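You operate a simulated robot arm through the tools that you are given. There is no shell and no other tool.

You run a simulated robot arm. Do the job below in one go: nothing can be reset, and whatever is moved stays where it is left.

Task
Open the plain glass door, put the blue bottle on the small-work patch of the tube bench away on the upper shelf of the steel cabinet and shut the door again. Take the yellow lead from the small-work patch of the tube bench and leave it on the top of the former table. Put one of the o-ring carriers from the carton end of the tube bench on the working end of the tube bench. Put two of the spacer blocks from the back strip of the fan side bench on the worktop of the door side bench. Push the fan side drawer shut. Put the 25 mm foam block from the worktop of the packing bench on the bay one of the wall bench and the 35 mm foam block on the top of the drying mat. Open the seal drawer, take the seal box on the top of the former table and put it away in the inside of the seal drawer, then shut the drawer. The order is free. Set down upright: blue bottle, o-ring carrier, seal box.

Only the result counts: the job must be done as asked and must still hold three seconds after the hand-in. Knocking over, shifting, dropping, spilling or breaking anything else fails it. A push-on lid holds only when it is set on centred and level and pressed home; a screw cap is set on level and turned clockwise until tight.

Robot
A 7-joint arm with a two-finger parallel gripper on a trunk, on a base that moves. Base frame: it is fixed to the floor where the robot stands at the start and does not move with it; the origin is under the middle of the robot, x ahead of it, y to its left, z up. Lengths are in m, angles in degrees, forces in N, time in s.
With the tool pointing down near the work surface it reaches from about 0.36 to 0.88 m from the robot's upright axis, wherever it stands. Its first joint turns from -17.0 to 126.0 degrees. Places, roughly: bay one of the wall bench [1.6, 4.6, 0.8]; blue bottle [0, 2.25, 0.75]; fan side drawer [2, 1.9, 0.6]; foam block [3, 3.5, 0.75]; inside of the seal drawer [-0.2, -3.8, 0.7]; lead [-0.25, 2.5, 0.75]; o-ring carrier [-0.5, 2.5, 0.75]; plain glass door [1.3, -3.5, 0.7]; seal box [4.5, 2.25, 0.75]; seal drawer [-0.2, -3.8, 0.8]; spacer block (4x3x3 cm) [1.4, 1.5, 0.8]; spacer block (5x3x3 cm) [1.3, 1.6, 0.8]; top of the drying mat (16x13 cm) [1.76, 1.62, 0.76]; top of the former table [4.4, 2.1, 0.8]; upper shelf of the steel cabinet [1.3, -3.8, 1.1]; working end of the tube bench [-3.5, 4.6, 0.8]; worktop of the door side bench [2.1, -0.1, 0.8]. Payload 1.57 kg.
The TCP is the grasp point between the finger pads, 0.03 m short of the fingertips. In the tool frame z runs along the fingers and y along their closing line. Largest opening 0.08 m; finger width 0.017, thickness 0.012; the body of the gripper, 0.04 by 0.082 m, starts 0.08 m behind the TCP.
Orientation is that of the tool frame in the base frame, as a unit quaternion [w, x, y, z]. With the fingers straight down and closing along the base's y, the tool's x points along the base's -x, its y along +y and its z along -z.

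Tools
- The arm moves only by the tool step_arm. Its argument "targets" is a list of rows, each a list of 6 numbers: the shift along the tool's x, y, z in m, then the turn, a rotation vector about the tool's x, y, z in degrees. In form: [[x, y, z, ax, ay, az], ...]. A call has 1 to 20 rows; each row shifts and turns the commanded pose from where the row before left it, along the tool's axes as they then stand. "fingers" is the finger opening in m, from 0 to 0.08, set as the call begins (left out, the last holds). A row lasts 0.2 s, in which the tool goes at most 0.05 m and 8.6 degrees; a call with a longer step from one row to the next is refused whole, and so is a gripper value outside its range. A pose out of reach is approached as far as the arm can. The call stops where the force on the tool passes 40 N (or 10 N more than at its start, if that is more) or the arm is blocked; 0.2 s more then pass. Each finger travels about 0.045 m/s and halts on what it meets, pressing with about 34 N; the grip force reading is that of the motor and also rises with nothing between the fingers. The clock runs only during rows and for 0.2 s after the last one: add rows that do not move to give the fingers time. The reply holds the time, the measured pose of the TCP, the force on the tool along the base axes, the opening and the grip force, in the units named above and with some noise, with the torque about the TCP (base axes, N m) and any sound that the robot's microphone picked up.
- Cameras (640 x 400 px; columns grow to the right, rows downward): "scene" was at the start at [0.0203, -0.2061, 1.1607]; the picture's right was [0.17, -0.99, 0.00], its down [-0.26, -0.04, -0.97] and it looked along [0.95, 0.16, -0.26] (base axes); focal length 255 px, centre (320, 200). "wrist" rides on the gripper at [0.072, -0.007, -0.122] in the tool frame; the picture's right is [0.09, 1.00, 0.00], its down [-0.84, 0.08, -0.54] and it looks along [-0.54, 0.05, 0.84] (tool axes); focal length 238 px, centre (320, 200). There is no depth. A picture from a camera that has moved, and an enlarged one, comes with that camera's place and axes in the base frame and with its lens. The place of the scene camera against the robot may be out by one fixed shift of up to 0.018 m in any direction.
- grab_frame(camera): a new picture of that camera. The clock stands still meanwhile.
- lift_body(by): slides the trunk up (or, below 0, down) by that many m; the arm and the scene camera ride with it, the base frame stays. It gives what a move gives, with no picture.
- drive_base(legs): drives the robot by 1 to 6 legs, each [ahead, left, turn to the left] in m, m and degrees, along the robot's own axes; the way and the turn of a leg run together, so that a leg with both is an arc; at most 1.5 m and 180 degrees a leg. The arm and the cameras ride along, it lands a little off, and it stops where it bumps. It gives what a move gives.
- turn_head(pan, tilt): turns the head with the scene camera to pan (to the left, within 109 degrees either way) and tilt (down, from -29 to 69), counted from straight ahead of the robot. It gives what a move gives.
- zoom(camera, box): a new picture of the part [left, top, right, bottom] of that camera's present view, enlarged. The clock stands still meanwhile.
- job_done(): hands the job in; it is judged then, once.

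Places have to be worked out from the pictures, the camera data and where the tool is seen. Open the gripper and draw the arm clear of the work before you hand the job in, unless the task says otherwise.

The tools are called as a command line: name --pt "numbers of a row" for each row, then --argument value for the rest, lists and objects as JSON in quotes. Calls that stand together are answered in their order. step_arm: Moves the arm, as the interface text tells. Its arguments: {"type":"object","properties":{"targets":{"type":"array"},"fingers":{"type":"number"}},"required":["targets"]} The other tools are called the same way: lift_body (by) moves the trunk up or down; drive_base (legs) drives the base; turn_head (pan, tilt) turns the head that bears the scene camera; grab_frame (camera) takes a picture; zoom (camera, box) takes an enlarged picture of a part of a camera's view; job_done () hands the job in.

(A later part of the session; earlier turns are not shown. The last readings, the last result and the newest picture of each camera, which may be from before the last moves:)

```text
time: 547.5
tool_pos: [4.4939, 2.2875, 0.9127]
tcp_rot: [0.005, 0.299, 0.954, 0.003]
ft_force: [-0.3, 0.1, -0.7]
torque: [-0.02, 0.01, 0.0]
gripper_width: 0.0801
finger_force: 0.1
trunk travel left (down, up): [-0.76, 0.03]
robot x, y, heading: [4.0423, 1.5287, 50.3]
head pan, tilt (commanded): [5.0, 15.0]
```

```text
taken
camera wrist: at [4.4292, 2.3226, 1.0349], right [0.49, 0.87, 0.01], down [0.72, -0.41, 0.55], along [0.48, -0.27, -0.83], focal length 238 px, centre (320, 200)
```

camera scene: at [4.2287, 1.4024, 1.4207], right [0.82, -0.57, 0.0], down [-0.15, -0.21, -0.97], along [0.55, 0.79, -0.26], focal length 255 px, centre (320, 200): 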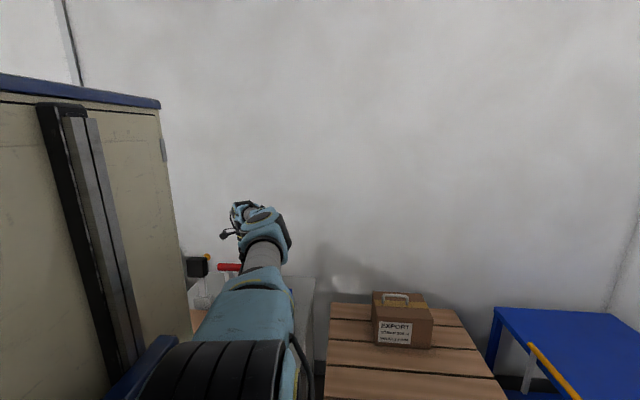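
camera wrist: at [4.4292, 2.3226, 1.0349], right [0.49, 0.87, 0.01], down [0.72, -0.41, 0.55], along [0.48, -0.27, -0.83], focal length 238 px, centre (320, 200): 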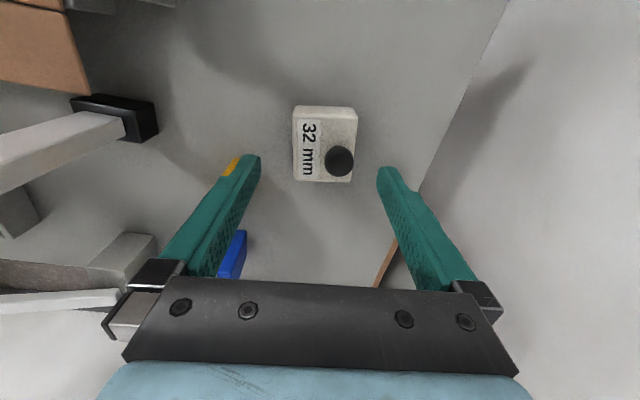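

Centred now. I lower the last 6.5 cm and close on the box.

step_arm --pt "0.002 0.001 0.025 0 0 0" --pt "0.002 0.001 0.025 0 0 0" --pt "0 0 0.016 0 0 0" --pt "0 0 0 0 0 0"

grab_frame --camera "wrist"

```text
time: 548.5
tool_pos: [4.4915, 2.2842, 0.8725]
tcp_rot: [0.006, 0.299, 0.954, 0.002]
ft_force: [0.6, -0.7, -0.3]
torque: [-0.01, -0.05, -0.06]
gripper_width: 0.0802
finger_force: 0.2
out of reach, approached as far as the arm can: row 1, 2, 3
trunk travel left (down, up): [-0.76, 0.03]
robot x, y, heading: [4.0417, 1.5252, 50.4]
head pan, tilt (commanded): [5.0, 15.0]
```

```text
taken
camera wrist: at [4.4275, 2.3194, 0.9937], right [0.49, 0.87, 0.01], down [0.72, -0.41, 0.55], along [0.48, -0.27, -0.84], focal length 238 px, centre (320, 200)
```

wrist: 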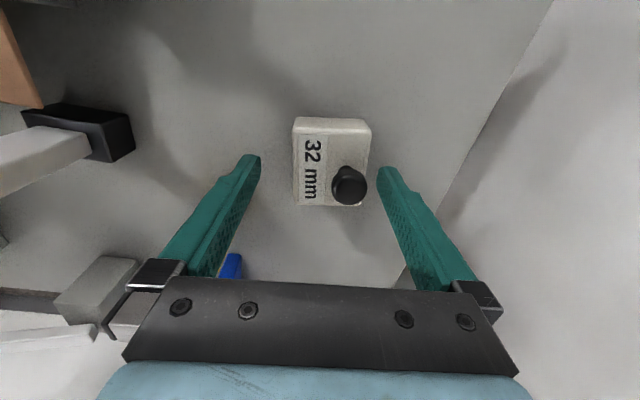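

The arm is at its limit again at z=0.8725. I nudge the base 1 cm forward to centre, then lower by the trunk.

drive_base --legs '[[0.01, 0, 0]]'

lift_body --by -0.012

grab_frame --camera "wrist"

```text
time: 549.3
tool_pos: [4.4988, 2.2927, 0.8721]
tcp_rot: [0.005, 0.299, 0.954, 0.002]
ft_force: [-0.5, -0.2, 0.1]
torque: [0.0, -0.03, 0.01]
gripper_width: 0.08
finger_force: 0.1
trunk travel left (down, up): [-0.76, 0.03]
robot x, y, heading: [4.0491, 1.5364, 50.2]
head pan, tilt (commanded): [5.0, 15.0]
```

```text
time: 549.9
tool_pos: [4.4985, 2.2923, 0.8617]
tcp_rot: [0.005, 0.299, 0.954, 0.003]
ft_force: [0.3, -0.1, -0.7]
torque: [0.02, 0.02, 0.01]
gripper_width: 0.08
finger_force: 0.0
trunk travel left (down, up): [-0.748, 0.042]
robot x, y, heading: [4.0474, 1.534, 50.4]
head pan, tilt (commanded): [5.0, 15.0]
```

```text
taken
camera wrist: at [4.4339, 2.3272, 0.9817], right [0.49, 0.87, 0.01], down [0.72, -0.41, 0.55], along [0.48, -0.27, -0.83], focal length 238 px, centre (320, 200)
```

wrist: 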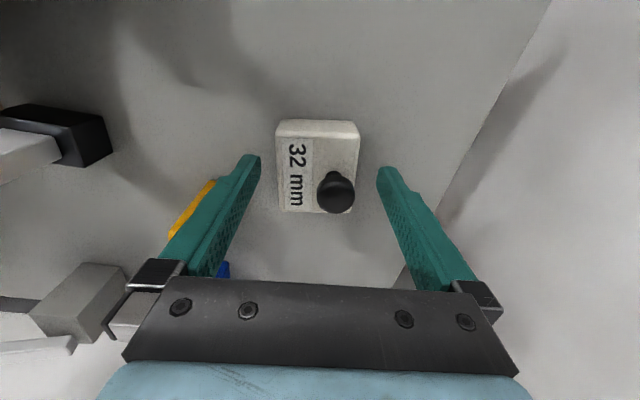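

Well centred. I lower another 1.6 cm by trunk and close the fingers.

lift_body --by -0.016

step_arm --pt "0 0 0 0 0 0" --pt "0 0 0 0 0 0" --pt "0 0 0 0 0 0" --pt "0 0 0 0 0 0" --fingers 0

grab_frame --camera "wrist"

```text
time: 550.5
tool_pos: [4.4993, 2.292, 0.845]
tcp_rot: [0.005, 0.3, 0.954, 0.002]
ft_force: [0.5, -0.1, -0.6]
torque: [-0.04, -0.01, -0.01]
gripper_width: 0.08
finger_force: 0.0
trunk travel left (down, up): [-0.732, 0.058]
robot x, y, heading: [4.0511, 1.5349, 50.3]
head pan, tilt (commanded): [5.0, 15.0]
```

```text
time: 551.5
tool_pos: [4.498, 2.2923, 0.8443]
tcp_rot: [0.005, 0.299, 0.954, 0.002]
ft_force: [0.6, 0.4, 0.4]
torque: [0.04, -0.03, 0.02]
gripper_width: 0.0552
finger_force: 34.1
trunk travel left (down, up): [-0.732, 0.058]
robot x, y, heading: [4.0484, 1.5359, 50.3]
head pan, tilt (commanded): [5.0, 15.0]
```

```text
taken
camera wrist: at [4.4339, 2.3271, 0.9658], right [0.49, 0.87, 0.01], down [0.72, -0.41, 0.55], along [0.48, -0.27, -0.83], focal length 238 px, centre (320, 200)
```

wrist: 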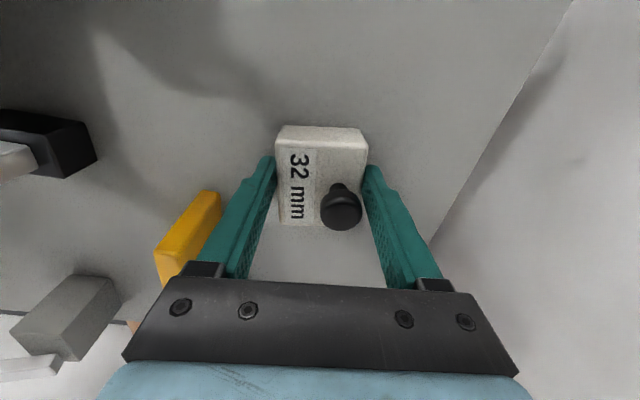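

Gripped (55 mm). I raise by trunk and arm straight up until above the T-handle.

lift_body --by 0.055

step_arm --pt "0 0 -0.03 0 0 0" --pt "0 0 -0.04 0 0 0" --pt "0 0 -0.04 0 0 0" --pt "0 0 -0.04 0 0 0" --pt "0 -0.005 -0.03 0 0 0"

grab_frame --camera "wrist"

```text
time: 552.5
tool_pos: [4.4998, 2.2925, 0.8993]
tcp_rot: [0.005, 0.299, 0.954, 0.002]
ft_force: [0.1, -0.3, 0.1]
torque: [-0.02, -0.03, -0.03]
gripper_width: 0.0555
finger_force: 34.1
trunk travel left (down, up): [-0.787, 0.003]
robot x, y, heading: [4.0472, 1.533, 50.2]
head pan, tilt (commanded): [5.0, 15.0]
```

```text
time: 553.7
tool_pos: [4.4926, 2.2884, 1.0795]
tcp_rot: [0.005, 0.299, 0.954, 0.002]
ft_force: [0.2, 0.2, -1.6]
torque: [0.0, 0.01, 0.05]
gripper_width: 0.0554
finger_force: 34.5
trunk travel left (down, up): [-0.787, 0.003]
robot x, y, heading: [4.0463, 1.5332, 50.4]
head pan, tilt (commanded): [5.0, 15.0]
```

```text
taken
camera wrist: at [4.4279, 2.3234, 1.2008], right [0.49, 0.87, 0.01], down [0.73, -0.41, 0.55], along [0.48, -0.27, -0.84], focal length 238 px, centre (320, 200)
```

wrist: 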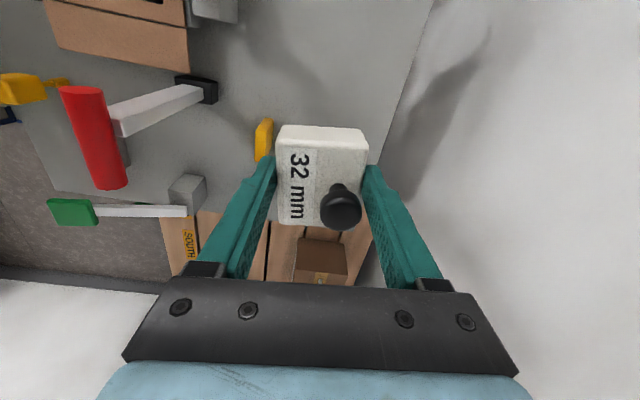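

I shift 8 cm right to pass clear of the stand's black head, then back the base away from the table.

step_arm --pt "-0.04 0 -0.005 0 0 0" --pt "-0.04 0 -0.005 0 0 0"

drive_base --legs '[[-0.45, 0, 0]]'

turn_head --pan -20 --tilt 30

grab_frame --camera "scene"

grab_frame --camera "wrist"

```text
time: 554.3
tool_pos: [4.5577, 2.243, 1.089]
tcp_rot: [0.007, 0.298, 0.955, 0.002]
ft_force: [-0.6, 1.0, -0.3]
torque: [-0.02, -0.04, -0.01]
gripper_width: 0.0553
finger_force: 33.8
trunk travel left (down, up): [-0.787, 0.003]
robot x, y, heading: [4.0463, 1.5349, 50.4]
head pan, tilt (commanded): [5.0, 15.0]
```

```text
time: 557.0
tool_pos: [4.2769, 1.897, 1.0894]
tcp_rot: [0.006, 0.302, 0.953, 0.001]
ft_force: [0.6, 0.4, -1.1]
torque: [-0.04, -0.01, 0.0]
gripper_width: 0.0551
finger_force: 33.6
trunk travel left (down, up): [-0.787, 0.003]
robot x, y, heading: [3.7604, 1.1931, 50.0]
head pan, tilt (commanded): [5.0, 15.0]
```

```text
time: 557.9
tool_pos: [4.2766, 1.8973, 1.0889]
tcp_rot: [0.005, 0.301, 0.954, 0.002]
ft_force: [0.5, -0.1, -1.0]
torque: [0.01, -0.03, 0.02]
gripper_width: 0.0551
finger_force: 33.5
trunk travel left (down, up): [-0.787, 0.003]
robot x, y, heading: [3.7587, 1.1921, 50.0]
head pan, tilt (commanded): [-20.0, 30.0]
```

```text
taken
camera scene: at [3.9728, 1.0351, 1.4235], right [0.5, -0.87, 0.0], down [-0.43, -0.25, -0.87], along [0.75, 0.43, -0.5], focal length 255 px, centre (320, 200)
```

scene: 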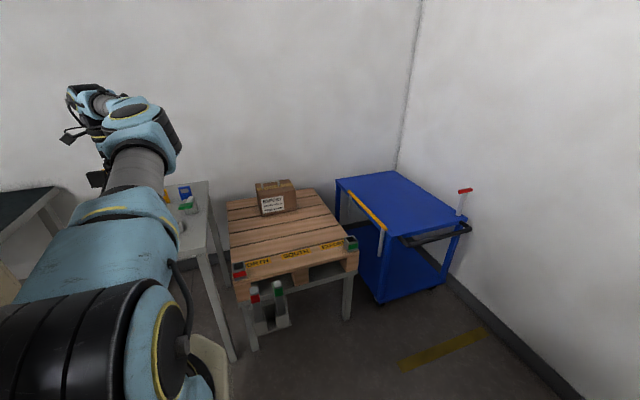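

```text
taken
camera wrist: at [4.2124, 1.9319, 1.2103], right [0.5, 0.87, 0.01], down [0.72, -0.42, 0.55], along [0.48, -0.27, -0.83], focal length 238 px, centre (320, 200)
```

wrist: 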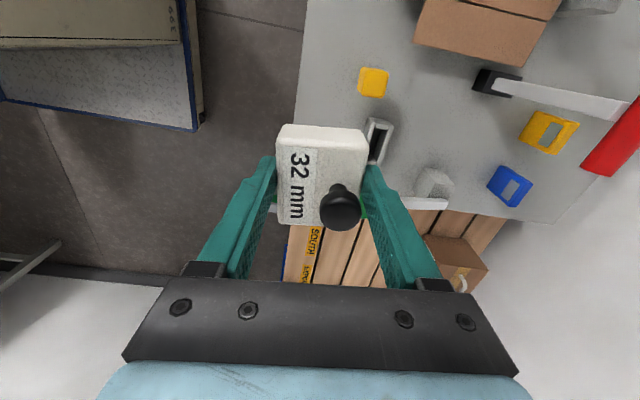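

Everything on the table is undisturbed, and the box is held. I draw the arm in, turn left and drive along the aisle back toward the gap.

step_arm --pt "0 -0.048 0 0 0 0" --pt "0 -0.048 0 0 0 0" --pt "0 -0.048 0 0 0 0" --pt "0 -0.048 0 0 0 0" --pt "0 -0.04 0 0 0 0"

drive_base --legs '[[0.1, 0, 0], [0, 0, 90.4], [1.45, 0, 0], [1.4, 0, 0]]'

turn_head --pan -20 --tilt 20

grab_frame --camera "scene"

```text
time: 559.1
tool_pos: [4.1428, 1.7058, 1.0882]
tcp_rot: [0.005, 0.303, 0.953, 0.002]
ft_force: [0.4, 0.3, -1.0]
torque: [-0.01, -0.02, -0.01]
gripper_width: 0.0549
finger_force: 33.8
trunk travel left (down, up): [-0.787, 0.003]
robot x, y, heading: [3.7588, 1.1922, 50.2]
head pan, tilt (commanded): [-20.0, 30.0]
```

```text
time: 577.4
tool_pos: [1.117, 3.4737, 1.0884]
tcp_rot: [0.002, -0.461, 0.887, 0.005]
ft_force: [0.2, -0.5, -0.7]
torque: [0.0, 0.01, -0.04]
gripper_width: 0.0551
finger_force: 34.0
trunk travel left (down, up): [-0.787, 0.003]
robot x, y, heading: [1.6329, 3.0913, 140.1]
head pan, tilt (commanded): [-20.0, 30.0]
```

```text
time: 578.2
tool_pos: [1.1171, 3.4727, 1.0887]
tcp_rot: [0.001, -0.461, 0.887, 0.005]
ft_force: [0.3, 0.8, -0.9]
torque: [0.03, 0.0, 0.02]
gripper_width: 0.0551
finger_force: 34.1
trunk travel left (down, up): [-0.787, 0.003]
robot x, y, heading: [1.6309, 3.0907, 140.1]
head pan, tilt (commanded): [-20.0, 20.0]
```

```text
taken
camera scene: at [1.8035, 3.3054, 1.4395], right [0.87, 0.5, 0.0], down [0.17, -0.3, -0.94], along [-0.47, 0.81, -0.34], focal length 255 px, centre (320, 200)
```

scene: 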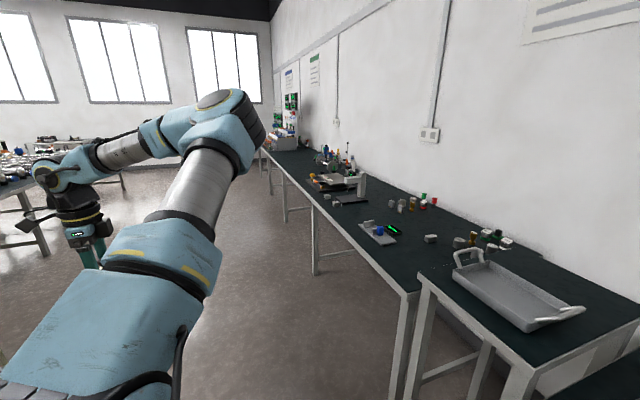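

I'm lined up with the gap. I sidestep left down through it to the door side.

drive_base --legs '[[0, 1.2, 0.3], [0, 1.2, 0], [0, 0.95, 0]]'

drive_base --legs '[[-0.95, 0, 0], [0, 0, 90], [0, 1.3, 0]]'

turn_head --pan -5 --tilt 20

grab_frame --camera "scene"

```text
time: 594.5
tool_pos: [-1.0218, 0.8903, 1.0883]
tcp_rot: [0.002, -0.466, 0.885, 0.005]
ft_force: [-0.4, 0.7, 0.1]
torque: [0.0, -0.02, -0.01]
gripper_width: 0.055
finger_force: 34.3
trunk travel left (down, up): [-0.787, 0.003]
robot x, y, heading: [-0.5038, 0.5076, 140.6]
head pan, tilt (commanded): [-20.0, 20.0]
```

```text
time: 609.4
tool_pos: [0.893, -1.3989, 1.0882]
tcp_rot: [0.002, 0.959, -0.282, -0.006]
ft_force: [-0.2, 0.6, -0.2]
torque: [0.01, 0.01, -0.02]
gripper_width: 0.0548
finger_force: 33.8
trunk travel left (down, up): [-0.787, 0.003]
robot x, y, heading: [1.2509, -0.8682, -127.7]
head pan, tilt (commanded): [-20.0, 20.0]
```

```text
time: 610.1
tool_pos: [0.8934, -1.3982, 1.0892]
tcp_rot: [0.001, 0.96, -0.281, -0.005]
ft_force: [-0.1, -0.2, -0.6]
torque: [-0.03, 0.0, -0.06]
gripper_width: 0.0549
finger_force: 34.4
trunk travel left (down, up): [-0.787, 0.003]
robot x, y, heading: [1.2549, -0.8658, -127.5]
head pan, tilt (commanded): [-5.0, 20.0]
```

```text
taken
camera scene: at [1.0651, -0.7249, 1.4395], right [-0.74, 0.68, 0.0], down [0.23, 0.25, -0.94], along [-0.64, -0.69, -0.34], focal length 255 px, centre (320, 200)
```

scene: 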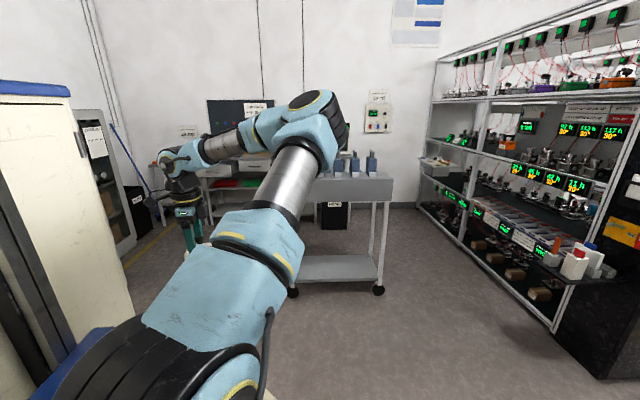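

I correct the heading and continue: left, ahead past the cart, left again, and ahead to the seal drawer.

drive_base --legs '[[0, 0, -2], [0, 0.25, 0], [1.2, 0, 0], [0, 0.43, 0]]'

grab_frame --camera "wrist"

grab_frame --camera "scene"

```text
time: 620.3
tool_pos: [0.6326, -2.7433, 1.0882]
tcp_rot: [0.001, 0.954, -0.299, -0.005]
ft_force: [0.0, 0.5, -0.5]
torque: [-0.02, -0.03, -0.04]
gripper_width: 0.055
finger_force: 34.0
trunk travel left (down, up): [-0.787, 0.003]
robot x, y, heading: [1.0104, -2.2262, -129.7]
head pan, tilt (commanded): [-5.0, 20.0]
```

```text
taken
camera wrist: at [0.6963, -2.7785, 1.2096], right [-0.49, -0.87, 0.01], down [-0.72, 0.41, 0.55], along [-0.48, 0.27, -0.84], focal length 238 px, centre (320, 200)
```

wrist: 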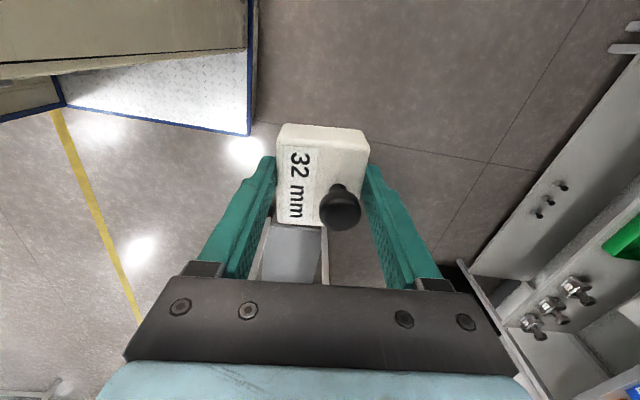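

```text
taken
camera scene: at [0.829, -2.0752, 1.4395], right [-0.71, 0.7, 0.0], down [0.24, 0.24, -0.94], along [-0.66, -0.67, -0.34], focal length 255 px, centre (320, 200)
```

scene: 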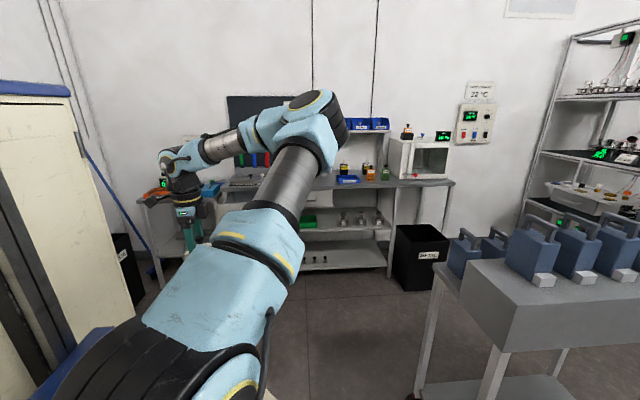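

I'm at u≈2.20, v≈-1.08. I go ahead 0.72 m to the drawer and look at its inside.

drive_base --legs '[[0.72, 0, 0]]'

grab_frame --camera "wrist"

turn_head --pan 0 --tilt 40

grab_frame --camera "scene"

```text
time: 624.2
tool_pos: [0.1714, -3.2999, 1.088]
tcp_rot: [0.001, 0.955, -0.298, -0.005]
ft_force: [-0.7, -0.1, -0.6]
torque: [-0.02, -0.02, 0.0]
gripper_width: 0.0552
finger_force: 34.0
trunk travel left (down, up): [-0.787, 0.003]
robot x, y, heading: [0.553, -2.7859, -129.7]
head pan, tilt (commanded): [-5.0, 20.0]
```

```text
taken
camera wrist: at [0.2353, -3.3362, 1.2096], right [-0.49, -0.87, 0.01], down [-0.73, 0.41, 0.55], along [-0.48, 0.27, -0.83], focal length 238 px, centre (320, 200)
```

wrist: 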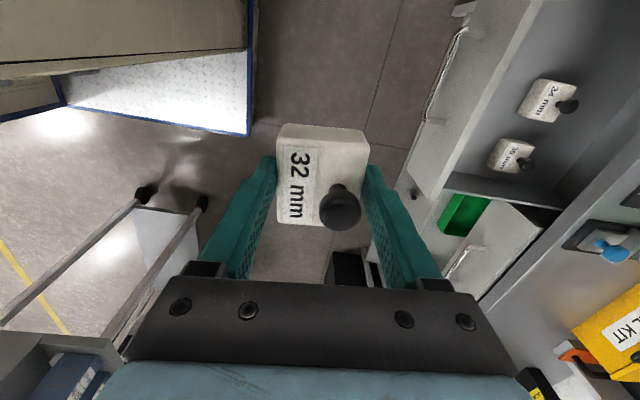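

```text
time: 625.0
tool_pos: [0.1717, -3.3004, 1.0882]
tcp_rot: [0.002, 0.955, -0.297, -0.005]
ft_force: [0.4, -0.4, -0.1]
torque: [0.02, -0.01, 0.03]
gripper_width: 0.055
finger_force: 33.4
trunk travel left (down, up): [-0.787, 0.003]
robot x, y, heading: [0.5503, -2.781, -129.6]
head pan, tilt (commanded): [0.0, 40.0]
```

```text
taken
camera scene: at [0.3777, -2.6319, 1.4082], right [-0.77, 0.64, 0.0], down [0.41, 0.49, -0.77], along [-0.49, -0.59, -0.64], focal length 255 px, centre (320, 200)
```

scene: 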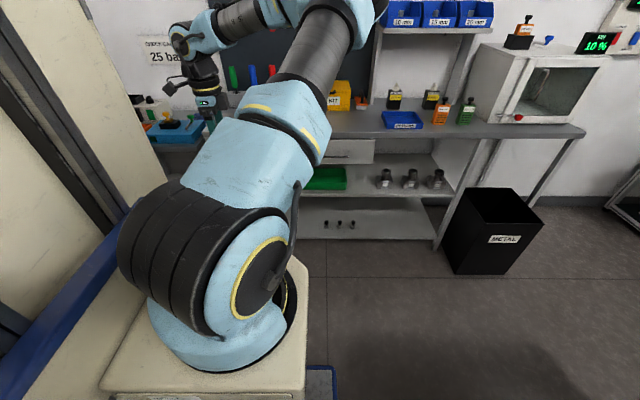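

I zoom on the drawer interior to measure the free space between its front wall and the stored boxes.

zoom --camera "wrist" --box '[380, 0, 640, 220]'

```text
1.82 times, centred on (510, 110) of wrist
camera zoom: at [0.2353, -3.3362, 1.2096], right [-0.49, -0.87, 0.01], down [-0.73, 0.41, 0.55], along [-0.48, 0.27, -0.83], focal length 433 px, centre (-26, 364)
```

zoom: 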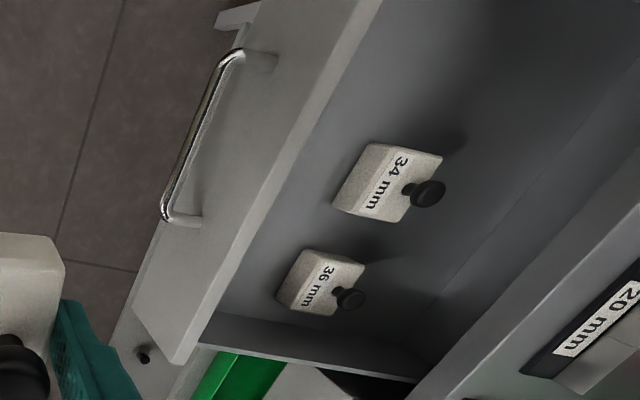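

The free strip in the drawer runs from v≈-2.67 to -2.79; I'll set the box down at u≈2.33, v≈-2.73. I drive 0.2 m closer, square the yaw, move over it and lower part-way.

drive_base --legs '[[0.2, 0, 0]]'

step_arm --pt "0 0 0 0 0 4.8" --pt "0.025 0.0232 0 0 0 0" --pt "0.025 0.0232 0 0 0 0" --pt "0.025 0.0231 0 0 0 0" --pt "0.025 0.0231 0 0 0 0" --pt "0 0 0 0 0 0"

lift_body --by -0.15

grab_frame --camera "wrist"

```text
time: 626.6
tool_pos: [0.0456, -3.4536, 1.0888]
tcp_rot: [0.002, 0.954, -0.299, -0.005]
ft_force: [-0.2, -0.4, -0.8]
torque: [0.0, 0.02, 0.04]
gripper_width: 0.0549
finger_force: 34.6
trunk travel left (down, up): [-0.787, 0.003]
robot x, y, heading: [0.4254, -2.9382, -129.5]
head pan, tilt (commanded): [0.0, 40.0]
```

```text
time: 628.0
tool_pos: [0.0628, -3.5875, 1.0889]
tcp_rot: [0.002, 0.941, -0.338, -0.006]
ft_force: [0.7, -0.8, -1.5]
torque: [-0.05, 0.01, -0.01]
gripper_width: 0.0551
finger_force: 34.5
trunk travel left (down, up): [-0.787, 0.003]
robot x, y, heading: [0.4202, -2.9322, -129.3]
head pan, tilt (commanded): [0.0, 40.0]
```

```text
time: 629.8
tool_pos: [0.0648, -3.5886, 0.9391]
tcp_rot: [0.003, 0.941, -0.338, -0.006]
ft_force: [0.0, -0.8, -0.4]
torque: [0.01, 0.01, -0.03]
gripper_width: 0.055
finger_force: 33.8
trunk travel left (down, up): [-0.637, 0.153]
robot x, y, heading: [0.421, -2.9347, -129.6]
head pan, tilt (commanded): [0.0, 40.0]
```

```text
taken
camera wrist: at [0.1241, -3.629, 1.0605], right [-0.56, -0.83, 0.01], down [-0.69, 0.47, 0.55], along [-0.46, 0.3, -0.84], focal length 238 px, centre (320, 200)
```

wrist: 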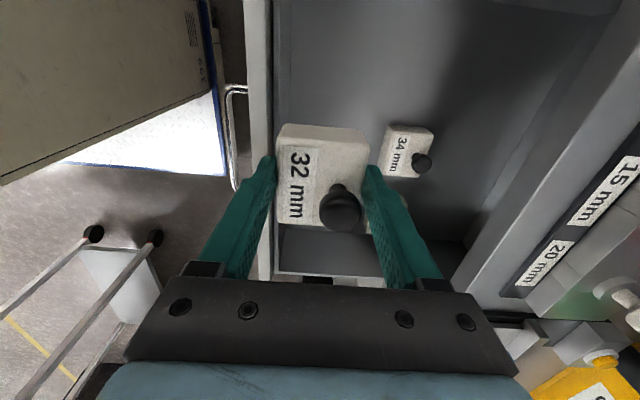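

zoom --camera "wrist" --box '[220, 20, 440, 220]'

```text
2.00 times, centred on (330, 120) of wrist
camera zoom: at [0.1241, -3.629, 1.0605], right [-0.56, -0.83, 0.01], down [-0.69, 0.47, 0.55], along [-0.46, 0.3, -0.84], focal length 477 px, centre (300, 360)
```

zoom: 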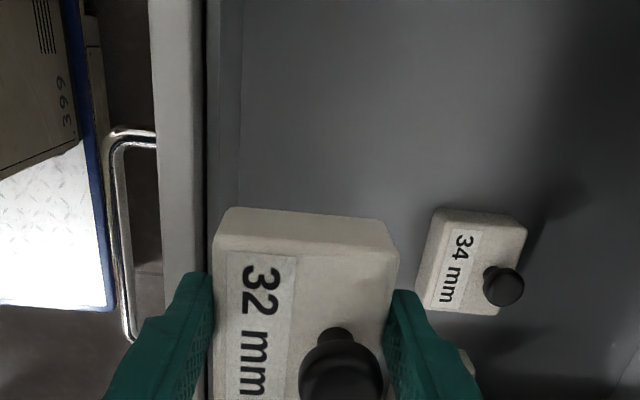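

The drawer's front panel is 2.67–2.69 and the "34 mm" box begins at v≈-2.815, so I shift 2.4 cm deeper to centre, then lower to just above the drawer floor (≈0.727).

step_arm --pt "0 0.024 0 0 0 0" --pt "0 0 0 0 0 0"

lift_body --by -0.1

grab_frame --camera "wrist"

```text
time: 630.4
tool_pos: [0.048, -3.6065, 0.9403]
tcp_rot: [0.003, 0.941, -0.338, -0.005]
ft_force: [0.3, -0.8, -0.7]
torque: [0.02, 0.01, -0.03]
gripper_width: 0.0549
finger_force: 34.2
trunk travel left (down, up): [-0.637, 0.153]
robot x, y, heading: [0.4195, -2.9387, -129.8]
head pan, tilt (commanded): [0.0, 40.0]
```

```text
time: 631.7
tool_pos: [0.0481, -3.606, 0.8393]
tcp_rot: [0.003, 0.941, -0.338, -0.005]
ft_force: [0.4, 0.5, -0.3]
torque: [-0.02, 0.03, 0.05]
gripper_width: 0.055
finger_force: 34.0
trunk travel left (down, up): [-0.537, 0.253]
robot x, y, heading: [0.4257, -2.933, -129.6]
head pan, tilt (commanded): [0.0, 40.0]
```

```text
taken
camera wrist: at [0.1093, -3.6474, 0.9608], right [-0.56, -0.83, 0.01], down [-0.69, 0.47, 0.55], along [-0.46, 0.3, -0.84], focal length 238 px, centre (320, 200)
```

wrist: 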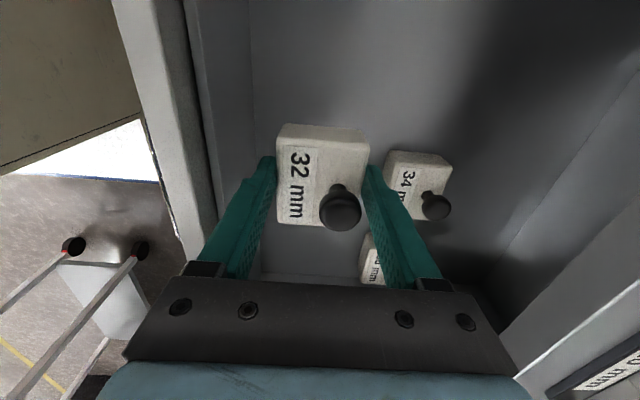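

Good clearance on both sides. I lower to just above the floor and then feel for contact.

lift_body --by -0.06

step_arm --pt "0 0 0.006 0 0 0" --pt "0 0 0 0 0 0"

step_arm --pt "0 0 0.004 0 0 0" --pt "0 0 0 0 0 0"

step_arm --pt "0 0 0.004 0 0 0" --pt "0 0 0 0 0 0"

```text
time: 632.7
tool_pos: [0.048, -3.6071, 0.7788]
tcp_rot: [0.003, 0.941, -0.338, -0.006]
ft_force: [-0.6, -0.1, 0.2]
torque: [0.0, 0.0, -0.02]
gripper_width: 0.0549
finger_force: 33.9
trunk travel left (down, up): [-0.477, 0.313]
robot x, y, heading: [0.4217, -2.9327, -129.7]
head pan, tilt (commanded): [0.0, 40.0]
```

```text
time: 633.3
tool_pos: [0.0487, -3.6058, 0.7721]
tcp_rot: [0.003, 0.941, -0.338, -0.005]
ft_force: [-1.1, -0.8, -1.3]
torque: [0.01, -0.01, -0.01]
gripper_width: 0.055
finger_force: 34.6
trunk travel left (down, up): [-0.477, 0.313]
robot x, y, heading: [0.4272, -2.9386, -129.7]
head pan, tilt (commanded): [0.0, 40.0]
```

```text
time: 633.9
tool_pos: [0.048, -3.6063, 0.7714]
tcp_rot: [0.004, 0.941, -0.338, -0.005]
ft_force: [-1.2, 0.2, 23.8]
torque: [0.68, 0.08, 0.0]
gripper_width: 0.0552
finger_force: 33.6
trunk travel left (down, up): [-0.477, 0.313]
robot x, y, heading: [0.4233, -2.9381, -129.6]
head pan, tilt (commanded): [0.0, 40.0]
```

```text
time: 634.5
tool_pos: [0.0498, -3.6065, 0.7673]
tcp_rot: [0.004, 0.941, -0.338, -0.005]
ft_force: [-0.9, -1.7, 34.1]
torque: [0.2, -0.14, -0.01]
gripper_width: 0.055
finger_force: 34.0
trunk travel left (down, up): [-0.477, 0.313]
robot x, y, heading: [0.4221, -2.9398, -129.6]
head pan, tilt (commanded): [0.0, 40.0]
```

Contact with the drawer floor. I ease off, open the fingers a little, and rise straight up.

step_arm --pt "0 0 -0.003 0 0 0" --pt "0 0 0 0 0 0"

step_arm --pt "0 0 0 0 0 0" --pt "0 0 0 0 0 0" --pt "0 0 0 0 0 0" --fingers 0.07

grab_frame --camera "wrist"

```text
time: 635.1
tool_pos: [0.0495, -3.6065, 0.7663]
tcp_rot: [0.002, 0.941, -0.337, -0.005]
ft_force: [3.3, -1.6, 11.8]
torque: [-0.25, -0.33, 0.05]
gripper_width: 0.0551
finger_force: 33.7
trunk travel left (down, up): [-0.477, 0.313]
robot x, y, heading: [0.4231, -2.9317, -129.7]
head pan, tilt (commanded): [0.0, 40.0]
```

```text
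time: 635.9
tool_pos: [0.0486, -3.6067, 0.7681]
tcp_rot: [0.001, 0.941, -0.338, -0.005]
ft_force: [0.4, -0.4, 0.1]
torque: [-0.02, -0.02, 0.02]
gripper_width: 0.0699
finger_force: 0.1
trunk travel left (down, up): [-0.477, 0.313]
robot x, y, heading: [0.4259, -2.9345, -129.6]
head pan, tilt (commanded): [0.0, 40.0]
```

```text
taken
camera wrist: at [0.1088, -3.6474, 0.8893], right [-0.56, -0.83, 0.01], down [-0.69, 0.47, 0.55], along [-0.46, 0.3, -0.84], focal length 238 px, centre (320, 200)
```

wrist: 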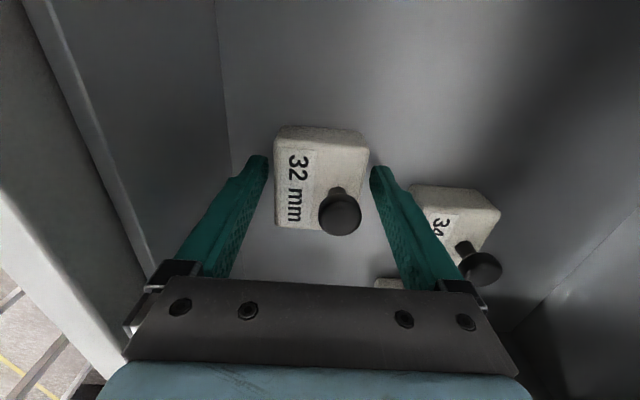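

The box stands freely in the drawer. I rise by the trunk and then push the drawer shut from its front.

lift_body --by 0.25

grab_frame --camera "wrist"

```text
time: 638.5
tool_pos: [0.0483, -3.6067, 1.0178]
tcp_rot: [0.003, 0.941, -0.338, -0.005]
ft_force: [-0.6, 0.4, -0.4]
torque: [0.03, 0.02, -0.01]
gripper_width: 0.0699
finger_force: 0.1
trunk travel left (down, up): [-0.727, 0.063]
robot x, y, heading: [0.4219, -2.9333, -129.8]
head pan, tilt (commanded): [0.0, 40.0]
```

```text
taken
camera wrist: at [0.1089, -3.6475, 1.1395], right [-0.56, -0.83, 0.01], down [-0.69, 0.47, 0.55], along [-0.46, 0.3, -0.84], focal length 238 px, centre (320, 200)
```

wrist: 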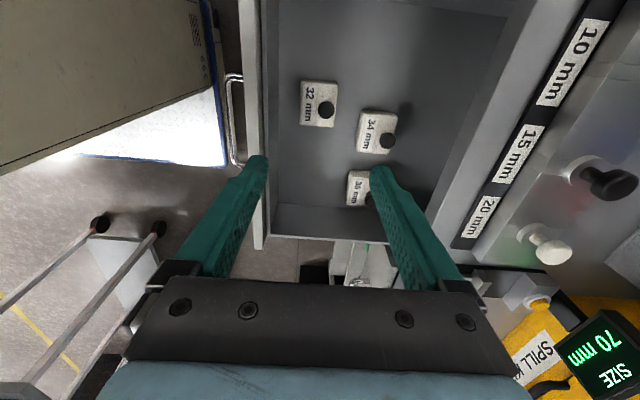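

The box sits upright in the drawer. Now to shut it: I back the base 0.2 m, close the fingers, tilt the tool 45° forward and lower so the tips face the drawer front above its handle.

drive_base --legs '[[-0.2, 0, 0]]'

step_arm --pt "-0.04 0 0 0 0 0" --pt "0 0 0 -7.5 0 0" --pt "0 0 0 -7.5 0 0" --pt "0 0 0 -7.5 0 0" --pt "0 0 0 -7.5 0 0" --pt "0 0 0 -7.5 0 0" --pt "0 0 0 -7.5 0 0" --pt "0 0 0 0 0 0" --fingers 0

lift_body --by -0.17

grab_frame --camera "wrist"

```text
time: 640.1
tool_pos: [0.1765, -3.4548, 1.0185]
tcp_rot: [0.003, 0.941, -0.337, -0.006]
ft_force: [-0.9, 0.3, -0.9]
torque: [-0.01, -0.01, 0.0]
gripper_width: 0.0702
finger_force: 0.0
trunk travel left (down, up): [-0.727, 0.063]
robot x, y, heading: [0.5495, -2.7792, -129.9]
head pan, tilt (commanded): [0.0, 40.0]
```

```text
time: 641.9
tool_pos: [0.1449, -3.4276, 1.0187]
tcp_rot: [0.362, 0.869, -0.309, -0.133]
ft_force: [0.6, 1.2, -0.6]
torque: [0.01, -0.02, -0.03]
gripper_width: 0.0
finger_force: 21.9
trunk travel left (down, up): [-0.727, 0.063]
robot x, y, heading: [0.5555, -2.7828, -129.3]
head pan, tilt (commanded): [0.0, 40.0]
```

```text
time: 643.8
tool_pos: [0.146, -3.4292, 0.8484]
tcp_rot: [0.363, 0.869, -0.309, -0.134]
ft_force: [-0.3, 0.5, -0.8]
torque: [0.0, -0.01, 0.03]
gripper_width: 0.0
finger_force: 21.3
trunk travel left (down, up): [-0.557, 0.233]
robot x, y, heading: [0.5487, -2.7815, -129.4]
head pan, tilt (commanded): [0.0, 40.0]
```

```text
taken
camera wrist: at [0.2597, -3.4045, 0.9289], right [-0.37, -0.6, 0.71], down [-0.43, 0.79, 0.44], along [-0.82, -0.14, -0.55], focal length 238 px, centre (320, 200)
```

wrist: 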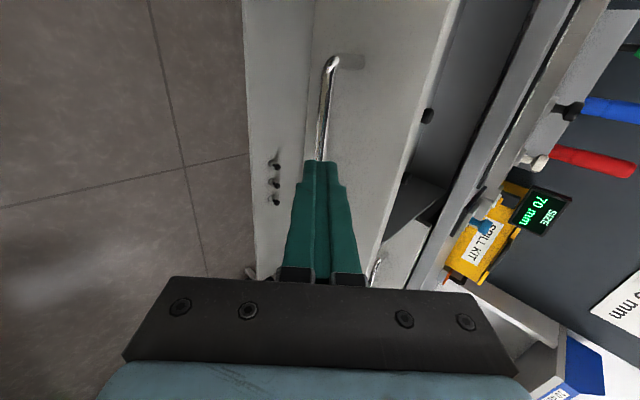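

Tips are 2.5 cm above the bar's height and in line with the drawer front. I push by driving the base ahead 0.30 m, leaving the last bit for the arm.

drive_base --legs '[[0.15, 0, 0]]'

drive_base --legs '[[0.14, 0, 0]]'

grab_frame --camera "wrist"

```text
time: 645.2
tool_pos: [0.0493, -3.5458, 0.8482]
tcp_rot: [0.363, 0.868, -0.31, -0.134]
ft_force: [-0.3, -0.3, -0.7]
torque: [-0.01, -0.01, 0.01]
gripper_width: 0.0001
finger_force: 21.8
trunk travel left (down, up): [-0.557, 0.233]
robot x, y, heading: [0.4536, -2.8972, -129.5]
head pan, tilt (commanded): [0.0, 40.0]
```

```text
time: 646.5
tool_pos: [-0.0416, -3.6529, 0.8489]
tcp_rot: [0.362, 0.869, -0.31, -0.134]
ft_force: [-0.1, -0.2, -0.3]
torque: [0.01, 0.0, 0.03]
gripper_width: 0.0
finger_force: 21.5
trunk travel left (down, up): [-0.557, 0.233]
robot x, y, heading: [0.3651, -3.0071, -129.8]
head pan, tilt (commanded): [0.0, 40.0]
```

```text
taken
camera wrist: at [0.0729, -3.6282, 0.9288], right [-0.37, -0.6, 0.71], down [-0.43, 0.79, 0.44], along [-0.82, -0.14, -0.55], focal length 238 px, centre (320, 200)
```

wrist: 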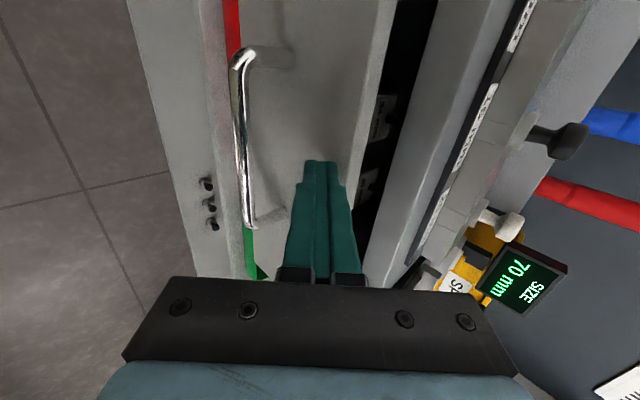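

The drawer is nearly shut. I finish with the arm in small steps until it meets its stop.

step_arm --pt "0 0.0057 0.0057 0 0 0" --pt "0 0.0057 0.0057 0 0 0" --pt "0 0.0057 0.0057 0 0 0" --pt "0 0 0 0 0 0"

step_arm --pt "0 0.0035 0.0035 0 0 0" --pt "0 0.0035 0.0035 0 0 0" --pt "0 0.0035 0.0035 0 0 0" --pt "0 0 0 0 0 0"

grab_frame --camera "wrist"

```text
time: 647.5
tool_pos: [-0.0557, -3.6719, 0.8495]
tcp_rot: [0.363, 0.868, -0.31, -0.135]
ft_force: [0.6, 0.1, -0.1]
torque: [-0.02, 0.0, 0.0]
gripper_width: 0.0
finger_force: 21.1
trunk travel left (down, up): [-0.557, 0.233]
robot x, y, heading: [0.3636, -3.008, -129.6]
head pan, tilt (commanded): [0.0, 40.0]
```

```text
time: 648.6
tool_pos: [-0.0649, -3.6807, 0.8483]
tcp_rot: [0.36, 0.869, -0.311, -0.134]
ft_force: [6.5, 16.5, 9.3]
torque: [0.06, 0.1, -0.21]
gripper_width: 0.0002
finger_force: 21.0
trunk travel left (down, up): [-0.557, 0.233]
robot x, y, heading: [0.3667, -3.0102, -129.9]
head pan, tilt (commanded): [0.0, 40.0]
stopped in row 4: the force on the tool passed its limit at 41 N (the readings are from after the stop); the commanded pose is now the measured one
```

```text
taken
camera wrist: at [0.0499, -3.6562, 0.9292], right [-0.37, -0.6, 0.71], down [-0.43, 0.78, 0.44], along [-0.82, -0.14, -0.55], focal length 238 px, centre (320, 200)
```

wrist: 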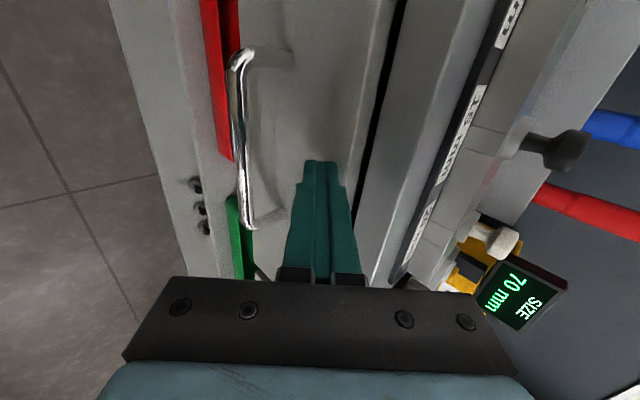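

The drawer has met its stop and is shut (front back at v≈-2.91). I back away, return the tool to upright, and head back for the blue bottle.

drive_base --legs '[[-1.0, 0, 0]]'

step_arm --pt "0 0 0 7.5 0 0" --pt "0 0 0 7.5 0 0" --pt "0 0 0 7.5 0 0" --pt "0 0 0 7.5 0 0" --pt "0 0 0 7.5 0 0" --pt "0 0 0 7.5 0 0" --pt "0 0 0 0 0 -8.2" --pt "0 0 0 0 0 -8.2" --pt "0 0 0 0 0 -8.2" --pt "0 0 0 0 0 -8.2" --pt "0 0 0 0 0 -8.2" --pt "0 0 0 0 0 -8.2" --pt "0 0 0 0 0 -8.2" --pt "0 0 0 0 0 -8.2" --pt "0 0 0 0 0 -8.2" --pt "0 0 0 0 0 -8.2" --pt "0 0 0 0 0 -8"

lift_body --by 0.22

drive_base --legs '[[0, -0.43, 0], [-1.2, 0, 0], [0, -1.45, 0]]'

drive_base --legs '[[0, 0, -90], [0.95, 0, 0], [0, -1.4, 0]]'

turn_head --pan 0 --tilt 35

grab_frame --camera "scene"

grab_frame --camera "wrist"

```text
time: 653.8
tool_pos: [0.5684, -2.9128, 0.8474]
tcp_rot: [0.36, 0.868, -0.314, -0.135]
ft_force: [0.0, -0.1, -0.7]
torque: [0.02, -0.02, -0.02]
gripper_width: 0.0002
finger_force: 21.0
trunk travel left (down, up): [-0.557, 0.233]
robot x, y, heading: [1.0027, -2.2399, -129.9]
head pan, tilt (commanded): [0.0, 40.0]
```

```text
time: 657.4
tool_pos: [0.569, -2.9118, 0.8464]
tcp_rot: [-0.003, 0.906, 0.423, -0.003]
ft_force: [0.1, 0.2, -0.4]
torque: [0.03, 0.01, 0.01]
gripper_width: 0.0
finger_force: 21.3
trunk travel left (down, up): [-0.557, 0.233]
robot x, y, heading: [1.0018, -2.2426, -130.2]
head pan, tilt (commanded): [0.0, 40.0]
```

```text
time: 659.8
tool_pos: [0.5674, -2.9124, 1.0675]
tcp_rot: [-0.003, 0.906, 0.423, -0.004]
ft_force: [-0.7, 0.2, 0.5]
torque: [-0.03, 0.0, -0.01]
gripper_width: 0.0
finger_force: 21.5
trunk travel left (down, up): [-0.777, 0.013]
robot x, y, heading: [0.9988, -2.2422, -130.2]
head pan, tilt (commanded): [0.0, 40.0]
```

```text
time: 674.9
tool_pos: [-0.1005, -0.7524, 1.0668]
tcp_rot: [-0.004, 0.911, 0.413, -0.003]
ft_force: [-1.1, -0.4, -0.3]
torque: [0.03, 0.01, 0.02]
gripper_width: 0.0
finger_force: 21.1
trunk travel left (down, up): [-0.777, 0.013]
robot x, y, heading: [0.3507, -0.0928, -131.3]
head pan, tilt (commanded): [0.0, 40.0]
```

```text
time: 690.3
tool_pos: [-0.0677, 2.0409, 1.0673]
tcp_rot: [-0.005, 0.932, -0.363, 0.0]
ft_force: [0.4, -0.3, 0.9]
torque: [0.0, 0.01, 0.03]
gripper_width: 0.0
finger_force: 21.0
trunk travel left (down, up): [-0.777, 0.013]
robot x, y, heading: [0.584, 1.5768, 137.5]
head pan, tilt (commanded): [0.0, 40.0]
```

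```text
time: 691.0
tool_pos: [-0.0666, 2.0411, 1.068]
tcp_rot: [-0.005, 0.933, -0.361, 0.0]
ft_force: [-0.4, -0.2, 0.3]
torque: [-0.01, -0.01, -0.03]
gripper_width: 0.0
finger_force: 21.2
trunk travel left (down, up): [-0.777, 0.013]
robot x, y, heading: [0.5849, 1.5839, 137.8]
head pan, tilt (commanded): [0.0, 35.0]
```

```text
taken
camera scene: at [0.7428, 1.7608, 1.4057], right [0.68, 0.74, 0.0], down [0.42, -0.39, -0.82], along [-0.6, 0.55, -0.57], focal length 255 px, centre (320, 200)
```

scene: 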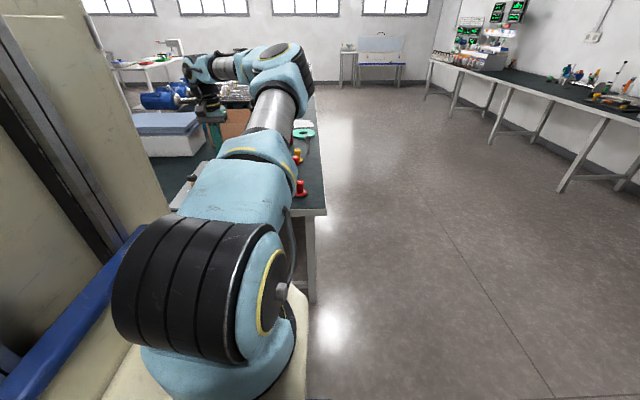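

```text
taken
camera wrist: at [-0.0102, 1.996, 1.1892], right [-0.6, -0.8, -0.01], down [-0.67, 0.5, 0.54], along [-0.43, 0.33, -0.84], focal length 238 px, centre (320, 200)
```

wrist: 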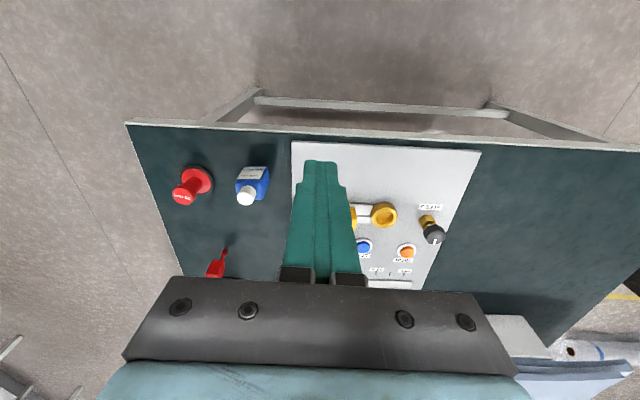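

I'm in the gap facing the tube bench's end; the blue bottle stands ~6 cm in from the edge at about (-0.101, 2.23). I pull the arm in, square up, and go 0.1 m closer.

step_arm --pt "0.048 0 0 0 0 0" --pt "0.048 0 0 0 0 0" --pt "0.048 0 0 0 0 0" --fingers 0.08

drive_base --legs '[[0.1, 0, 2.7]]'

step_arm --pt "0 0 0 0 0 -6" --pt "0 0 0 0 -8.57 0" --pt "0 0 0 0 -8.57 0" --pt "0 0 0 0 -8.57 0" --pt "0 0 0 0 -8.57 0" --pt "0 0 0 0 -8.57 0" --pt "0 0 0 0 -8.57 0" --pt "0 0 0 0 -8.57 0" --pt "0 0 0 0 0 0"

lift_body --by -0.18

grab_frame --camera "wrist"

```text
time: 691.8
tool_pos: [0.0407, 1.9427, 1.0672]
tcp_rot: [-0.004, 0.932, -0.363, 0.0]
ft_force: [0.1, 0.9, -1.3]
torque: [-0.01, -0.06, -0.03]
gripper_width: 0.0679
finger_force: 0.0
trunk travel left (down, up): [-0.777, 0.013]
robot x, y, heading: [0.5828, 1.5797, 137.4]
head pan, tilt (commanded): [0.0, 35.0]
```

```text
time: 692.9
tool_pos: [-0.051, 1.9834, 1.0674]
tcp_rot: [-0.005, 0.94, -0.341, 0.0]
ft_force: [-0.3, -1.0, 0.7]
torque: [-0.02, 0.03, -0.01]
gripper_width: 0.08
finger_force: 0.1
trunk travel left (down, up): [-0.777, 0.013]
robot x, y, heading: [0.5089, 1.646, 140.3]
head pan, tilt (commanded): [0.0, 35.0]
```

```text
time: 694.9
tool_pos: [-0.0507, 1.9833, 1.0687]
tcp_rot: [-0.149, 0.828, -0.249, -0.479]
ft_force: [0.2, 1.2, 0.5]
torque: [0.04, 0.0, 0.0]
gripper_width: 0.0799
finger_force: 0.0
trunk travel left (down, up): [-0.777, 0.013]
robot x, y, heading: [0.5095, 1.6423, 140.1]
head pan, tilt (commanded): [0.0, 35.0]
```

```text
time: 696.9
tool_pos: [-0.0505, 1.9833, 0.8861]
tcp_rot: [-0.149, 0.829, -0.249, -0.478]
ft_force: [0.1, 0.1, -0.1]
torque: [0.0, 0.02, 0.01]
gripper_width: 0.0797
finger_force: 0.2
trunk travel left (down, up): [-0.597, 0.193]
robot x, y, heading: [0.5113, 1.6434, 139.8]
head pan, tilt (commanded): [0.0, 35.0]
```

```text
taken
camera wrist: at [0.0694, 1.9094, 0.8857], right [-0.52, -0.85, -0.09], down [0.0, -0.1, 0.99], along [-0.86, 0.51, 0.05], focal length 238 px, centre (320, 200)
```

wrist: 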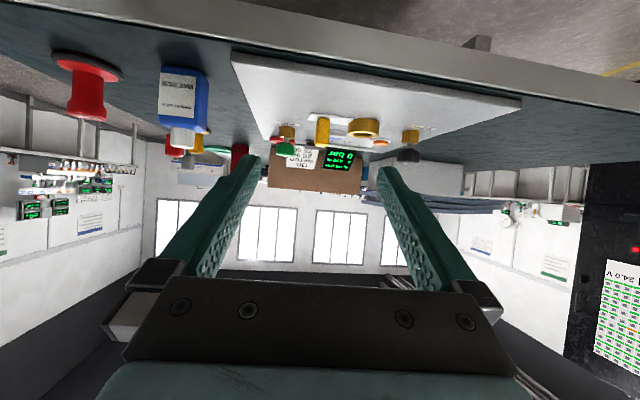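

The bottle's centre measures about (-0.104, 2.231), top z≈0.852, face turned toward me. I slide sideways in front of it and approach to 6.5 cm.

step_arm --pt "0 -0.0439 0 0 0 0" --pt "0 -0.0439 0 0 0 0" --pt "0 -0.0438 0 0 0 0" --pt "0 -0.0438 0 0 0 0" --pt "-0.005 0 0.045 0 0 0" --pt "-0.005 0 0.045 0 0 0" --pt "-0.005 0 0.045 0 0 0" --pt "0 0 0 0 0 0"

grab_frame --camera "wrist"

```text
time: 698.7
tool_pos: [-0.0571, 2.1981, 0.834]
tcp_rot: [-0.15, 0.829, -0.25, -0.477]
ft_force: [-0.9, 0.1, -0.2]
torque: [0.03, -0.02, -0.01]
gripper_width: 0.0799
finger_force: 0.0
trunk travel left (down, up): [-0.597, 0.193]
robot x, y, heading: [0.5123, 1.6472, 140.2]
head pan, tilt (commanded): [0.0, 35.0]
```

```text
taken
camera wrist: at [0.064, 2.1247, 0.8334], right [-0.51, -0.85, -0.09], down [0.0, -0.1, 0.99], along [-0.86, 0.51, 0.05], focal length 238 px, centre (320, 200)
```

wrist: 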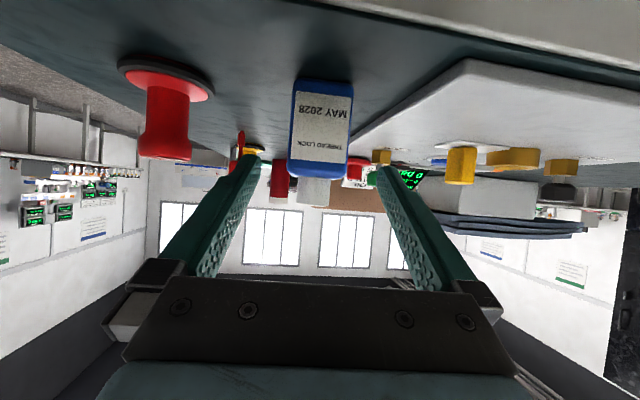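

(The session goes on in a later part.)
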